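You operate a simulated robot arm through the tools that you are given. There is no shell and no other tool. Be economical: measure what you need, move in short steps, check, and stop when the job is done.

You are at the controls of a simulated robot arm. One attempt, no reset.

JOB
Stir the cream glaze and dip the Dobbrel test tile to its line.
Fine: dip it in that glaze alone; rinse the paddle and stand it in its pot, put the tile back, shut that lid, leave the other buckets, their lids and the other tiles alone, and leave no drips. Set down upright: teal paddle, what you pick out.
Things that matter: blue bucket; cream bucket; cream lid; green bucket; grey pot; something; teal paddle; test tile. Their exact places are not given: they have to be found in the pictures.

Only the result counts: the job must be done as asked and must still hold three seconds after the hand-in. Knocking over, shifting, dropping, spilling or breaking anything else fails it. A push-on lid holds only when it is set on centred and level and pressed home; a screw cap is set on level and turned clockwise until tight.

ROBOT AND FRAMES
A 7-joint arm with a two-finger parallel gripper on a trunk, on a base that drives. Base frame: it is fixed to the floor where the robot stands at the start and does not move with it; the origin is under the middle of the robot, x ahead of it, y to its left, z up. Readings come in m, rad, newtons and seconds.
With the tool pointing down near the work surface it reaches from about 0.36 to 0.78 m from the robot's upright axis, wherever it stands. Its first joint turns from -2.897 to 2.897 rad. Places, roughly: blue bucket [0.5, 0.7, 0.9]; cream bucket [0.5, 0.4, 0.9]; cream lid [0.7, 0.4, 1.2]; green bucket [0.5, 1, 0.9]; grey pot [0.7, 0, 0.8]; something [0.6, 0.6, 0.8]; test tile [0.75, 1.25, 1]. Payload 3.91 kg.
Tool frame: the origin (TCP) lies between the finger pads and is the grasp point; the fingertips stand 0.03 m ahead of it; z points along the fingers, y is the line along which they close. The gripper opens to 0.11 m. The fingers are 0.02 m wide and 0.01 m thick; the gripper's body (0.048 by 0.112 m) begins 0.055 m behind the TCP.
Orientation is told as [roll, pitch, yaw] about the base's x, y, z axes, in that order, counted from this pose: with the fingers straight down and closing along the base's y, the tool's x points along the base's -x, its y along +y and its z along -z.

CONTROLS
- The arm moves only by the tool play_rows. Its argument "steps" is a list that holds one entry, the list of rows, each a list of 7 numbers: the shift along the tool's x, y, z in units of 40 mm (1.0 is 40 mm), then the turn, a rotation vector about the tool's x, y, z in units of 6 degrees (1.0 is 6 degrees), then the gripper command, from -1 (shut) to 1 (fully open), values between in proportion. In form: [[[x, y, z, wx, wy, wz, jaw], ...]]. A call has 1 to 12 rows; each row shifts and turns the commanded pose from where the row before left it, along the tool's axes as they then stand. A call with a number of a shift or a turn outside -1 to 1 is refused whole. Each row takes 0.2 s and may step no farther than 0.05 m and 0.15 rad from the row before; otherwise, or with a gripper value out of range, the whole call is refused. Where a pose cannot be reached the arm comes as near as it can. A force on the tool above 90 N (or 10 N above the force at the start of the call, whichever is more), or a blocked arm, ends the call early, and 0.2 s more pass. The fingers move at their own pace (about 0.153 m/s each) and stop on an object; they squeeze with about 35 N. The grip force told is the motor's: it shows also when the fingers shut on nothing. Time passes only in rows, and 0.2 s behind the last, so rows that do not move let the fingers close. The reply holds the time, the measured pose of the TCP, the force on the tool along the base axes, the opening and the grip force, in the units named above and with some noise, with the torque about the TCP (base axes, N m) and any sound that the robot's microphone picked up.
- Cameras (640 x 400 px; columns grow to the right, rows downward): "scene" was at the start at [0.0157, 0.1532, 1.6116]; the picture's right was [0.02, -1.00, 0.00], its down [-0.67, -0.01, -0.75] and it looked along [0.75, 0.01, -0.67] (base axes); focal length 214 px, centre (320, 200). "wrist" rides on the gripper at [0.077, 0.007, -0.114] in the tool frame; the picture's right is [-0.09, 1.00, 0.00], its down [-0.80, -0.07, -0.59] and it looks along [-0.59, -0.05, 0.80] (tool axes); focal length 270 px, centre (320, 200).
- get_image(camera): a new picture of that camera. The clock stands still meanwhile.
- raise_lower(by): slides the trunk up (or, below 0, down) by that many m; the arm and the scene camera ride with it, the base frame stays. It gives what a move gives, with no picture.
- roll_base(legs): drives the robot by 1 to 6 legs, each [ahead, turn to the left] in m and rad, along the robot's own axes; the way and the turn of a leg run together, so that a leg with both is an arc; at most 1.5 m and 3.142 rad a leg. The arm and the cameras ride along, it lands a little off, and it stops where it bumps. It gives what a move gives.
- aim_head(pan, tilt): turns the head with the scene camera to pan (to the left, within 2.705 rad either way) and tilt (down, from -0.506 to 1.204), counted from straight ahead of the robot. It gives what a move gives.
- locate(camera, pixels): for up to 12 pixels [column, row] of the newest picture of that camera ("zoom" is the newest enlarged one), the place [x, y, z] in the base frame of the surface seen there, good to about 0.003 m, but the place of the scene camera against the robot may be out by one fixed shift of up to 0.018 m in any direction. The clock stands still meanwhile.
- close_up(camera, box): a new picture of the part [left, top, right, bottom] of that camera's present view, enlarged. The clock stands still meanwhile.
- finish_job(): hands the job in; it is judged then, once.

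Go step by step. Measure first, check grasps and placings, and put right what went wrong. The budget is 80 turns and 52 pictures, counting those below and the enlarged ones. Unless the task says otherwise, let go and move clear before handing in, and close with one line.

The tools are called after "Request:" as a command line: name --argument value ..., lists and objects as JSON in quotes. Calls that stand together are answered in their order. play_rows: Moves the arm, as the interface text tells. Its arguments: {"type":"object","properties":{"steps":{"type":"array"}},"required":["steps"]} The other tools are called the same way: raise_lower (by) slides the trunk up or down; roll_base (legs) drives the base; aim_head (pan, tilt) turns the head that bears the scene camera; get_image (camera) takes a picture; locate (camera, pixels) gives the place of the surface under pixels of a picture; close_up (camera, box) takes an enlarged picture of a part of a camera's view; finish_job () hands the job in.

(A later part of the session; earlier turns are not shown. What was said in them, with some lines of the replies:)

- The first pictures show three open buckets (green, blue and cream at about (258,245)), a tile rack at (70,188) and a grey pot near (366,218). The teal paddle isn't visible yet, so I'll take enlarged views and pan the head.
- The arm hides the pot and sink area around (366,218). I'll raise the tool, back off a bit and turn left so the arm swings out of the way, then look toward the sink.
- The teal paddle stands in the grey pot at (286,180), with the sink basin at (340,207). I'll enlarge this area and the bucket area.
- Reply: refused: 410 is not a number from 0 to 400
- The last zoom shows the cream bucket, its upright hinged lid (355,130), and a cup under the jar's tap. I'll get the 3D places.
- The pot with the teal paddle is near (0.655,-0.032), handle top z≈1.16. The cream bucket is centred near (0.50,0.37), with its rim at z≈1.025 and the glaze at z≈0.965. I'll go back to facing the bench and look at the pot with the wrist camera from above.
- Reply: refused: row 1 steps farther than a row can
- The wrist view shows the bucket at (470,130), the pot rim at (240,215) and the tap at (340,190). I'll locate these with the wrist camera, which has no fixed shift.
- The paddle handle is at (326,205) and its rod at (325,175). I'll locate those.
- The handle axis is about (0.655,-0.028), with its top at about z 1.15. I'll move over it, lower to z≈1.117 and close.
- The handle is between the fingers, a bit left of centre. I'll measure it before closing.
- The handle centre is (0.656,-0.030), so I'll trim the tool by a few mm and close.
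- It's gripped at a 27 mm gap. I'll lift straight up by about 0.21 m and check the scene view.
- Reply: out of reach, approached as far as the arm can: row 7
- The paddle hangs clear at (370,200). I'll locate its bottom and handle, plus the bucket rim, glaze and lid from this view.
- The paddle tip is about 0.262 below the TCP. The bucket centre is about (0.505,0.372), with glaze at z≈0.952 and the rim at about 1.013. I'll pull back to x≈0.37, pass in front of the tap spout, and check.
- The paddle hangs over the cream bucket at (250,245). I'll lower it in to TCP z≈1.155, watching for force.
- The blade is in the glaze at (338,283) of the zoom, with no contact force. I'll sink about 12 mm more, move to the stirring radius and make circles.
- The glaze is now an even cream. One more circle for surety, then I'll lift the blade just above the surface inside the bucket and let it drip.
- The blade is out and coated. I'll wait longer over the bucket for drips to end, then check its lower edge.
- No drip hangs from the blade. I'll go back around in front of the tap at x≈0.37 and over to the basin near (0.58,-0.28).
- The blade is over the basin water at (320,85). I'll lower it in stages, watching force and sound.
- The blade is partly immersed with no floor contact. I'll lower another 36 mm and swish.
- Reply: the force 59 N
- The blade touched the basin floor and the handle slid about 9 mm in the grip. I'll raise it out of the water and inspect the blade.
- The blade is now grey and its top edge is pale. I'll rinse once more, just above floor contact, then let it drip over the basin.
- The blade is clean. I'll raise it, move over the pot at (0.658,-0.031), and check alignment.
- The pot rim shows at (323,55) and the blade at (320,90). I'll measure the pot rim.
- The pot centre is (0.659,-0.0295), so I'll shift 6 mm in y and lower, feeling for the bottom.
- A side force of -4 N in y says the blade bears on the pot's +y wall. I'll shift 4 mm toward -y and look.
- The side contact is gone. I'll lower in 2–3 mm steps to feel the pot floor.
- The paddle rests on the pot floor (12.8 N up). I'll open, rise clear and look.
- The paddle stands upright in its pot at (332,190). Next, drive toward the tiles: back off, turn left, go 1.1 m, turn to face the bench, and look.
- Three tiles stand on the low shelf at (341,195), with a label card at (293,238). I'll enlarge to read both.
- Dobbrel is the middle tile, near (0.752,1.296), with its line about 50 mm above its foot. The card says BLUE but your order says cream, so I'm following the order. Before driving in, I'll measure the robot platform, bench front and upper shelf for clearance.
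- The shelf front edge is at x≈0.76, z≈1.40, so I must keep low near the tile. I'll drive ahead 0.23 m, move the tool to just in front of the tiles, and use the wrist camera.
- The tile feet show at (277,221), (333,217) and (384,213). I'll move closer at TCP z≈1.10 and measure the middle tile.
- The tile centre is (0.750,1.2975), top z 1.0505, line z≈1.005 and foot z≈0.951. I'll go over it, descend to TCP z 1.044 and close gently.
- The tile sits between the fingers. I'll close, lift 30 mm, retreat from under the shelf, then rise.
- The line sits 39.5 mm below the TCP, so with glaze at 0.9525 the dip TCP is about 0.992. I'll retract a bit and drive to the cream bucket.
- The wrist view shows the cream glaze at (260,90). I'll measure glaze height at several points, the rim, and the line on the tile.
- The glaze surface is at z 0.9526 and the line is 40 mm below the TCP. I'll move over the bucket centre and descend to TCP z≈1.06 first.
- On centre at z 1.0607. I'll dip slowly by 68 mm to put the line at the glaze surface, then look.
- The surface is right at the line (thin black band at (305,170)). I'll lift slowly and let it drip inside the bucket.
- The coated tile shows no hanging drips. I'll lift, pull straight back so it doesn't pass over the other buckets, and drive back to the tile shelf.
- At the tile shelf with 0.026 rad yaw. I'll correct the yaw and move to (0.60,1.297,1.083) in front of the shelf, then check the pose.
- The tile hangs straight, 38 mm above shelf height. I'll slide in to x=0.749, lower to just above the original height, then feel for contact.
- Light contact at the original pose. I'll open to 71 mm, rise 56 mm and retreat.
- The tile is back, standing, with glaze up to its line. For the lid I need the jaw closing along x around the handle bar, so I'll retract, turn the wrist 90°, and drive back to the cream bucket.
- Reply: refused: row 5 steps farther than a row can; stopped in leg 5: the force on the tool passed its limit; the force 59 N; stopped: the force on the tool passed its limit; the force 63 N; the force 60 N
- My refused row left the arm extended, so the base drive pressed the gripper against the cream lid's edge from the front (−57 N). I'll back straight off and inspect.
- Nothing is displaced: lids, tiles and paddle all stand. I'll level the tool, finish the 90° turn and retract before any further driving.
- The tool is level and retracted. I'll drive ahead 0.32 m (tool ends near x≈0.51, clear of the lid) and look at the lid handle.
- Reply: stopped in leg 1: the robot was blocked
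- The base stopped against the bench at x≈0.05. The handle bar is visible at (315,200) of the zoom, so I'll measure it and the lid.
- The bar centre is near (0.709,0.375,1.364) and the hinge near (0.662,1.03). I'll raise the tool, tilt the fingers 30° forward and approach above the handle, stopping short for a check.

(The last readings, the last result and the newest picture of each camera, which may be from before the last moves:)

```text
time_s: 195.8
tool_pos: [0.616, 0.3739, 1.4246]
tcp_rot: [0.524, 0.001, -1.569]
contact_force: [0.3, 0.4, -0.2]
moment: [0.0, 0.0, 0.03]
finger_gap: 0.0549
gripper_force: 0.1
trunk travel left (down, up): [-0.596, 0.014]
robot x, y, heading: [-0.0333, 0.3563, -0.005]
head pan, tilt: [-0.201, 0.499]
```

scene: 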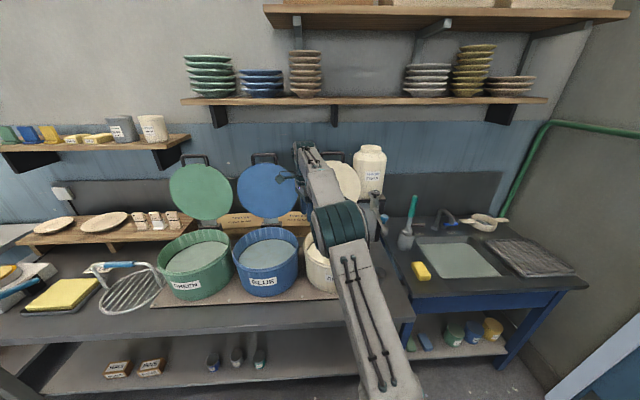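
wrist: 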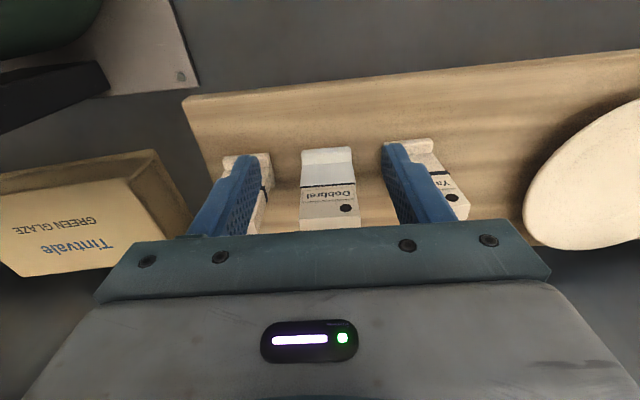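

It's tilted 30° forward and reachable. I'll take a wrist picture to measure the bar relative to the fingers.

Request:
get_image --camera "wrist"

```text
6 pictures are left
```

wrist: 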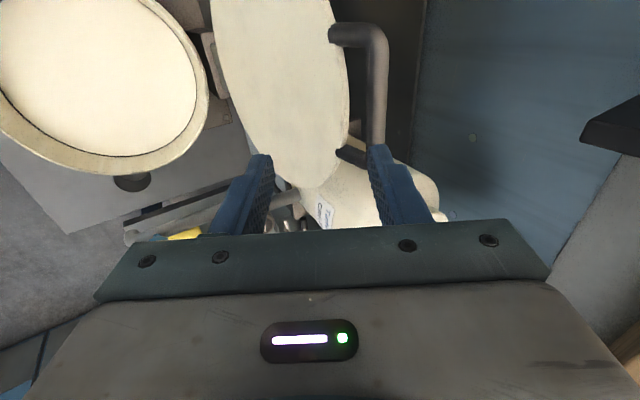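

The handle loop shows clearly: bar at (376,90), posts at (350,35) and (350,153). I'll locate the bar, posts, rim and hinge.

Request:
locate --camera "wrist" --pixels '[[376, 60], [376, 90], [376, 120], [385, 90], [367, 90], [348, 35], [348, 153], [345, 90], [335, 110], [215, 70], [225, 40], [207, 90]]'

```text
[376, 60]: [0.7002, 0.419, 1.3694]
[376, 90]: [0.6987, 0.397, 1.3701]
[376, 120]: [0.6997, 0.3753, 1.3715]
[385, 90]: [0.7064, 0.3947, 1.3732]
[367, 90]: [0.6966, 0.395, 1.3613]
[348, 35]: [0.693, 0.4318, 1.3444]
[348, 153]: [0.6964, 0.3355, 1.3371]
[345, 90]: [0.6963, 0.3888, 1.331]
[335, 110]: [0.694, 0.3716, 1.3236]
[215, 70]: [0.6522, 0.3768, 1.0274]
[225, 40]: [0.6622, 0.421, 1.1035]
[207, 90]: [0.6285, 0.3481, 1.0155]
```

The bar centre is (0.704,0.383,1.364), 15 mm thick, with the rim 34 mm below it. I'll move in along the finger direction so the tips straddle the bar, then close on it.

Request:
play_rows --steps '[[[0, 0.58, 0.46, 0, 0, 0, 0], [0, 0.57, 0.45, 0, 0, 0, 0], [0, 0, 0.4, 0, 0, 0, 0], [0, 0, 0.4, 0, 0, 0, 0], [0, 0, 0.35, 0, 0, 0, 0], [0, 0, 0, 0, 0, 0, 0]]]'

Request:
get_image --camera "wrist"

```text
time_s: 197.2
tool_pos: [0.6962, 0.3749, 1.3745]
tcp_rot: [0.523, 0.001, -1.57]
contact_force: [0.3, 0.5, -0.5]
moment: [0.01, -0.03, 0.0]
finger_gap: 0.0551
gripper_force: 0.0
trunk travel left (down, up): [-0.596, 0.014]
robot x, y, heading: [-0.0349, 0.3585, -0.006]
head pan, tilt: [-0.201, 0.499]
```

```text
5 pictures are left
```

wrist: 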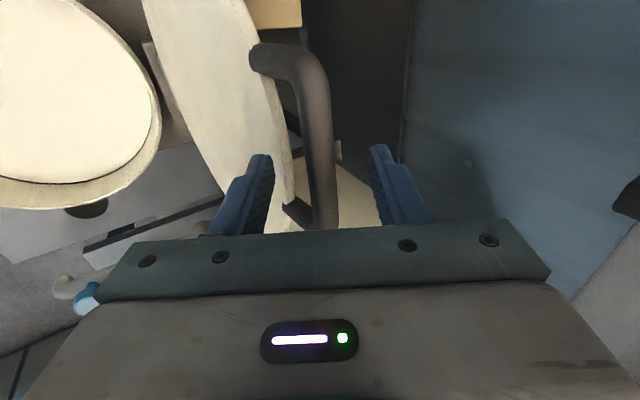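

The bar passes centrally between the fingers at (318,170). I'll close on it.

Request:
play_rows --steps '[[[0, 0, 0, 0, 0, 0, -0.4], [0, 0, 0, 0, 0, 0, -1], [0, 0, 0, 0, 0, 0, -1]]]'

```text
time_s: 198.0
tool_pos: [0.6972, 0.3762, 1.3751]
tcp_rot: [0.524, 0.0, -1.571]
contact_force: [-0.3, 0.1, -0.1]
moment: [0.1, 0.01, -0.12]
finger_gap: 0.0156
gripper_force: 45.1
trunk travel left (down, up): [-0.596, 0.014]
robot x, y, heading: [-0.0312, 0.3591, -0.008]
head pan, tilt: [-0.201, 0.499]
```

Gripped the 15.6 mm bar with almost no side force. I'll swing the first part of the arc about the hinge and watch the forces.

Request:
play_rows --steps '[[[0, -0.586, -0.4, 0.35, 0, 0, -1], [0, -0.631, -0.324, 0.35, 0, 0, -1], [0, -0.666, -0.244, 0.35, 0, 0, -1], [0, -0.691, -0.159, 0.35, 0, 0, -1], [0, -0.706, -0.072, 0.35, 0, 0, -1]]]'

```text
time_s: 199.2
tool_pos: [0.5554, 0.3746, 1.3615]
tcp_rot: [0.337, 0.001, -1.568]
contact_force: [-1.2, 0.0, 1.9]
moment: [-0.41, -0.05, 0.03]
finger_gap: 0.0156
gripper_force: 44.9
trunk travel left (down, up): [-0.596, 0.014]
robot x, y, heading: [-0.0326, 0.3596, -0.01]
head pan, tilt: [-0.201, 0.499]
```

It tracks well (forces <2 N). Continuing the arc.

Request:
play_rows --steps '[[[0, -0.71, 0.015, 0.35, 0, 0, -1], [0, -0.703, 0.103, 0.35, 0, 0, -1], [0, -0.685, 0.189, 0.35, 0, 0, -1], [0, -0.657, 0.273, 0.35, 0, 0, -1], [0, -0.619, 0.352, 0.35, 0, 0, -1], [0, -0.571, 0.426, 0.35, 0, 0, -1]]]'

Request:
play_rows --steps '[[[0, -0.515, 0.494, 0.35, 0, 0, -1], [0, -0.451, 0.554, 0.35, 0, 0, -1], [0, -0.38, 0.606, 0.35, 0, 0, -1], [0, -0.303, 0.649, 0.35, 0, 0, -1], [0, -0.221, 0.683, 0.35, 0, 0, -1]]]'

```text
time_s: 200.6
tool_pos: [0.4154, 0.3743, 1.2689]
tcp_rot: [0.118, 0.002, -1.568]
contact_force: [-0.1, -6.2, 1.8]
moment: [-0.66, -0.23, 0.52]
finger_gap: 0.0158
gripper_force: 45.2
trunk travel left (down, up): [-0.596, 0.014]
robot x, y, heading: [-0.0343, 0.3568, -0.003]
head pan, tilt: [-0.201, 0.499]
```

```text
time_s: 201.8
tool_pos: [0.3448, 0.3745, 1.1457]
tcp_rot: [-0.066, 0.002, -1.569]
contact_force: [-12.6, -11.3, 3.3]
moment: [-0.65, 0.23, 0.87]
finger_gap: 0.0156
gripper_force: 44.8
trunk travel left (down, up): [-0.596, 0.014]
robot x, y, heading: [-0.0313, 0.3571, -0.008]
head pan, tilt: [-0.201, 0.499]
```

Small lateral forces (−12, −11 N), so I'll ease the tool a few mm that way and continue nearly to closed.

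Request:
play_rows --steps '[[[-0.05, -0.2, 0.706, 0.35, 0, 0, -1], [-0.03, -0.08, 0.719, 0.35, 0, 0, -1], [0, 0.04, 0.72, 0.35, 0, 0, -1]]]'

Request:
get_image --camera "scene"

```text
time_s: 202.6
tool_pos: [0.3286, 0.3748, 1.0612]
tcp_rot: [-0.175, 0.001, -1.571]
contact_force: [-1.5, 3.6, -3.7]
moment: [0.11, 0.22, 0.93]
finger_gap: 0.016
gripper_force: 45.4
trunk travel left (down, up): [-0.596, 0.014]
robot x, y, heading: [-0.0335, 0.3577, -0.007]
head pan, tilt: [-0.201, 0.499]
```

```text
4 pictures are left
```

scene: 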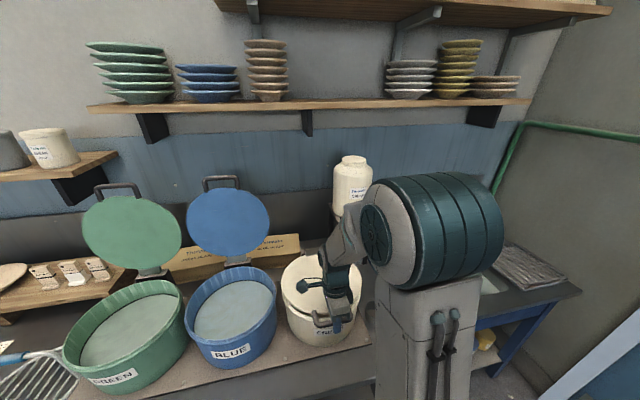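

The lid is almost down at (315,285). I'll continue lowering in small steps until it seats.

Request:
play_rows --steps '[[[0, 0.05, 0.35, 0.15, 0, 0, -1], [0, 0.05, 0.3, 0, 0, 0, -1], [0, 0, 0, 0, 0, 0, -1]]]'

Request:
play_rows --steps '[[[0, 0, 0.15, 0, 0, 0, -1], [0, 0, 0.15, 0, 0, 0, -1], [0, 0, 0, 0, 0, 0, -1]]]'

```text
time_s: 203.4
tool_pos: [0.3283, 0.3741, 1.0359]
tcp_rot: [-0.186, -0.001, -1.569]
contact_force: [3.2, 9.8, 20.7]
moment: [0.38, -0.01, 0.78]
finger_gap: 0.0156
gripper_force: 45.2
trunk travel left (down, up): [-0.596, 0.014]
robot x, y, heading: [-0.0343, 0.359, -0.006]
head pan, tilt: [-0.201, 0.499]
```

```text
time_s: 204.2
tool_pos: [0.3259, 0.3706, 1.0235]
tcp_rot: [-0.187, 0.0, -1.571]
contact_force: [9.9, 1.9, 39.0]
moment: [0.04, 0.01, 0.89]
finger_gap: 0.0158
gripper_force: 44.7
trunk travel left (down, up): [-0.596, 0.014]
robot x, y, heading: [-0.0315, 0.3558, -0.004]
head pan, tilt: [-0.201, 0.499]
```

The lid bears at 39 N. I'll release the bar, rise, level the tool, and move over the lid with closed fingers to press it home.

Request:
play_rows --steps '[[[0, 0, -0.2, 0, 0, 0, -1], [0, 0, 0, 0, 0, 0, -0.53], [0, 0, 0, 0, 0, 0, -0.53], [0, 0, -0.5, 0, 0, 0, -0.53], [0, 0, -0.8, 0, 0, 0, -0.53], [0, 0, -0.8, 0, 0, 0, -0.53], [0, 0, 0, -0.9, 0, 0, -0.53], [0, 0, 0, -0.88, 0, 0, -1]]]'

Request:
play_rows --steps '[[[0, 0.8, -0.3, 0, 0, 0, -1], [0, 0.8, 0, 0, 0, 0, -1], [0, 0, 0, 0, 0, 0, -1]]]'

Request:
close_up --camera "scene" --box '[250, 210, 410, 360]'

Request:
locate --camera "zoom" --pixels '[[200, 270], [150, 200], [180, 160], [240, 330], [120, 270], [130, 220], [300, 250], [360, 220], [130, 170], [260, 300]]'

```text
time_s: 206.0
tool_pos: [0.3435, 0.3718, 1.1135]
tcp_rot: [-0.001, -0.001, -1.57]
contact_force: [-0.6, 0.3, 0.4]
moment: [0.02, -0.06, 0.03]
finger_gap: 0.0
gripper_force: 34.8
trunk travel left (down, up): [-0.596, 0.014]
robot x, y, heading: [-0.0357, 0.3595, -0.008]
head pan, tilt: [-0.201, 0.499]
```

```text
time_s: 206.8
tool_pos: [0.4061, 0.3739, 1.1274]
tcp_rot: [0.001, 0.002, -1.569]
contact_force: [-1.0, -0.1, -0.1]
moment: [-0.01, 0.0, 0.01]
finger_gap: 0.0
gripper_force: 35.1
trunk travel left (down, up): [-0.596, 0.014]
robot x, y, heading: [-0.0361, 0.3592, -0.008]
head pan, tilt: [-0.201, 0.499]
```

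```text
2.67 times, centred on (330, 285) of scene
```

zoom: 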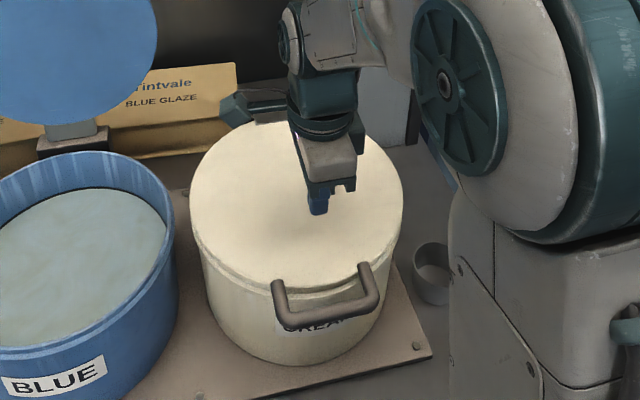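

```text
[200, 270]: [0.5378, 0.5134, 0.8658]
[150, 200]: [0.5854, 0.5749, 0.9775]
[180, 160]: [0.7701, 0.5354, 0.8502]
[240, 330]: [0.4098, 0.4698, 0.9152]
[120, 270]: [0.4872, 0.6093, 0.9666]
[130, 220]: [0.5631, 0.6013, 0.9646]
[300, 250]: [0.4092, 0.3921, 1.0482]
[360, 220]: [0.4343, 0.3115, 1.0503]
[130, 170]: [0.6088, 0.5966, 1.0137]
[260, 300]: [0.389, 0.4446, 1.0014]
```

The lid lies on the bucket with its top at z≈1.035. I'll press down near the front and feel for it going home.

Request:
play_rows --steps '[[[0, 0, 0.6, 0, 0, 0, -1], [0, 0, 0.6, 0, 0, 0, -1], [0, 0, 0.3, 0, 0, 0, -1], [0, 0, 0.15, 0, 0, 0, -1], [0, 0, 0.15, 0, 0, 0, -1], [0, 0, 0, 0, 0, 0, -1]]]'

Request:
play_rows --steps '[[[0, 0, 0.12, 0, 0, 0, -1], [0, 0, 0, 0, 0, 0, -1]]]'

```text
time_s: 208.0
tool_pos: [0.4067, 0.3739, 1.064]
tcp_rot: [0.022, 0.003, -1.568]
contact_force: [-19.9, -0.3, 52.9]
moment: [-0.17, 0.75, -0.18]
finger_gap: 0.0
gripper_force: 35.3
trunk travel left (down, up): [-0.596, 0.014]
robot x, y, heading: [-0.0323, 0.3609, -0.006]
head pan, tilt: [-0.201, 0.499]
stopped in row 6: the force on the tool passed its limit (the readings are from after the stop); the commanded pose is now the measured one
```

```text
time_s: 208.6
tool_pos: [0.4061, 0.3742, 1.063]
tcp_rot: [0.035, 0.004, -1.569]
contact_force: [-28.7, -0.5, 60.6]
moment: [-0.22, 1.13, -0.05]
finger_gap: 0.0002
gripper_force: 35.2
trunk travel left (down, up): [-0.596, 0.014]
robot x, y, heading: [-0.0363, 0.3561, -0.005]
head pan, tilt: [-0.201, 0.499]
stopped in row 2: the force on the tool passed its limit (the readings are from after the stop); the commanded pose is now the measured one
```

The lid took over 90 N at the front without giving. I'll lift, press once at the centre, then rise to inspect its level.

Request:
play_rows --steps '[[[0, 0, -0.5, -0.33, 0, 0, -1], [0, 0, -0.5, 0, 0, 0, -1], [0, 0.8, 0, 0, 0, 0, -1], [0, 0.8, 0, 0, 0, 0, -1], [0, 0.8, 0, 0, 0, 0, -1], [0, 0, 0.5, 0, 0, 0, -1], [0, 0, 0.3, 0, 0, 0, -1], [0, 0, 0.2, 0, 0, 0, -1], [0, 0, 0.2, 0, 0, 0, -1], [0, 0, 0.15, 0, 0, 0, -1], [0, 0, 0, 0, 0, 0, -1]]]'

Request:
play_rows --steps '[[[0, 0, -0.6, 0, 0, 0, -1], [0, 0, -0.9, 0, 0, 0, -1], [0, 0, -0.9, 0, 0, 0, -1], [0, -0.8, -0.9, 0, 0, 0, -1], [0, -0.9, -0.7, 0, 0, 0, -1], [0, -0.9, -0.7, 0, 0, 0, -1], [0, -0.6, 0, 0, 0, 0, -1]]]'

Request:
roll_base --legs '[[-0.2, 0]]'

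Request:
get_image --camera "scene"

```text
time_s: 210.9
tool_pos: [0.5107, 0.3732, 1.0656]
tcp_rot: [0.09, 0.006, -1.567]
contact_force: [-22.4, 0.5, 45.5]
moment: [-0.08, 0.97, -0.02]
finger_gap: 0.0
gripper_force: 34.9
trunk travel left (down, up): [-0.596, 0.014]
robot x, y, heading: [-0.0306, 0.3591, -0.006]
head pan, tilt: [-0.201, 0.499]
stopped in row 11: the force on the tool passed its limit (the readings are from after the stop); the commanded pose is now the measured one
```

```text
time_s: 212.5
tool_pos: [0.3752, 0.3716, 1.2373]
tcp_rot: [0.083, 0.005, -1.569]
contact_force: [0.1, 0.3, -0.5]
moment: [0.03, 0.0, 0.01]
finger_gap: 0.0
gripper_force: 35.0
trunk travel left (down, up): [-0.596, 0.014]
robot x, y, heading: [-0.0344, 0.3607, -0.006]
head pan, tilt: [-0.201, 0.499]
```

```text
time_s: 214.1
tool_pos: [0.1751, 0.3719, 1.2379]
tcp_rot: [0.084, 0.006, -1.57]
contact_force: [0.7, 0.2, -0.2]
moment: [0.02, 0.0, -0.02]
finger_gap: 0.0
gripper_force: 34.8
trunk travel left (down, up): [-0.596, 0.014]
robot x, y, heading: [-0.2357, 0.3629, -0.005]
head pan, tilt: [-0.201, 0.499]
```

```text
2 pictures are left
```

scene: 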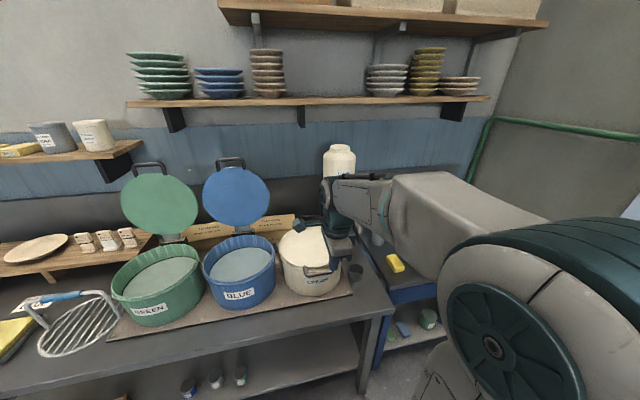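

The lid is shut at (305,245), the tiles stand at (105,238), and the other lids are unchanged. I'll check that the lid is level by locating points on it.

Request:
locate --camera "scene" --pixels '[[290, 236], [300, 230], [288, 245], [290, 255], [300, 262], [296, 247], [310, 266], [106, 245], [318, 272]]'

Request:
close_up --camera "scene" --box '[260, 210, 370, 310]'

```text
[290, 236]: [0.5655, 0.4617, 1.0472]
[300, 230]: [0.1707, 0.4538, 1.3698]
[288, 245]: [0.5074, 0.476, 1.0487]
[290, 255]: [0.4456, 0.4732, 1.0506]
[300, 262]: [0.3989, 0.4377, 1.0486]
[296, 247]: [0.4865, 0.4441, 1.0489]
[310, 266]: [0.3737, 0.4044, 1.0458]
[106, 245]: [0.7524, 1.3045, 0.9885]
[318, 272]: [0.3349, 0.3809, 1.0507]
```

```text
4.00 times, centred on (315, 260) of scene
```

zoom: 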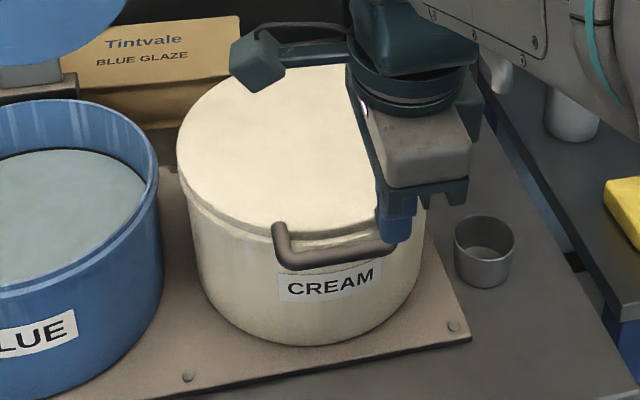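

The lid reads level at z≈1.048 front, back and side, no drips are visible, and the gripper is clear and empty. I'll hand in.

Request:
finish_job

```text
The job is handed in.
```

The cream glaze is stirred and the Dobbrel tile dipped to its line and back on its shelf; the paddle is rinsed and upright in its pot, the cream lid is pressed shut and level, and no drips show. Two slips on the way: the gripper pressed against the open cream lid at about 57 N, and the base bumped the bench once, but nothing looked moved either time. A card on the bench reads "GLAZE JOB for Bianca – BLUE"; I used cream, as you asked.
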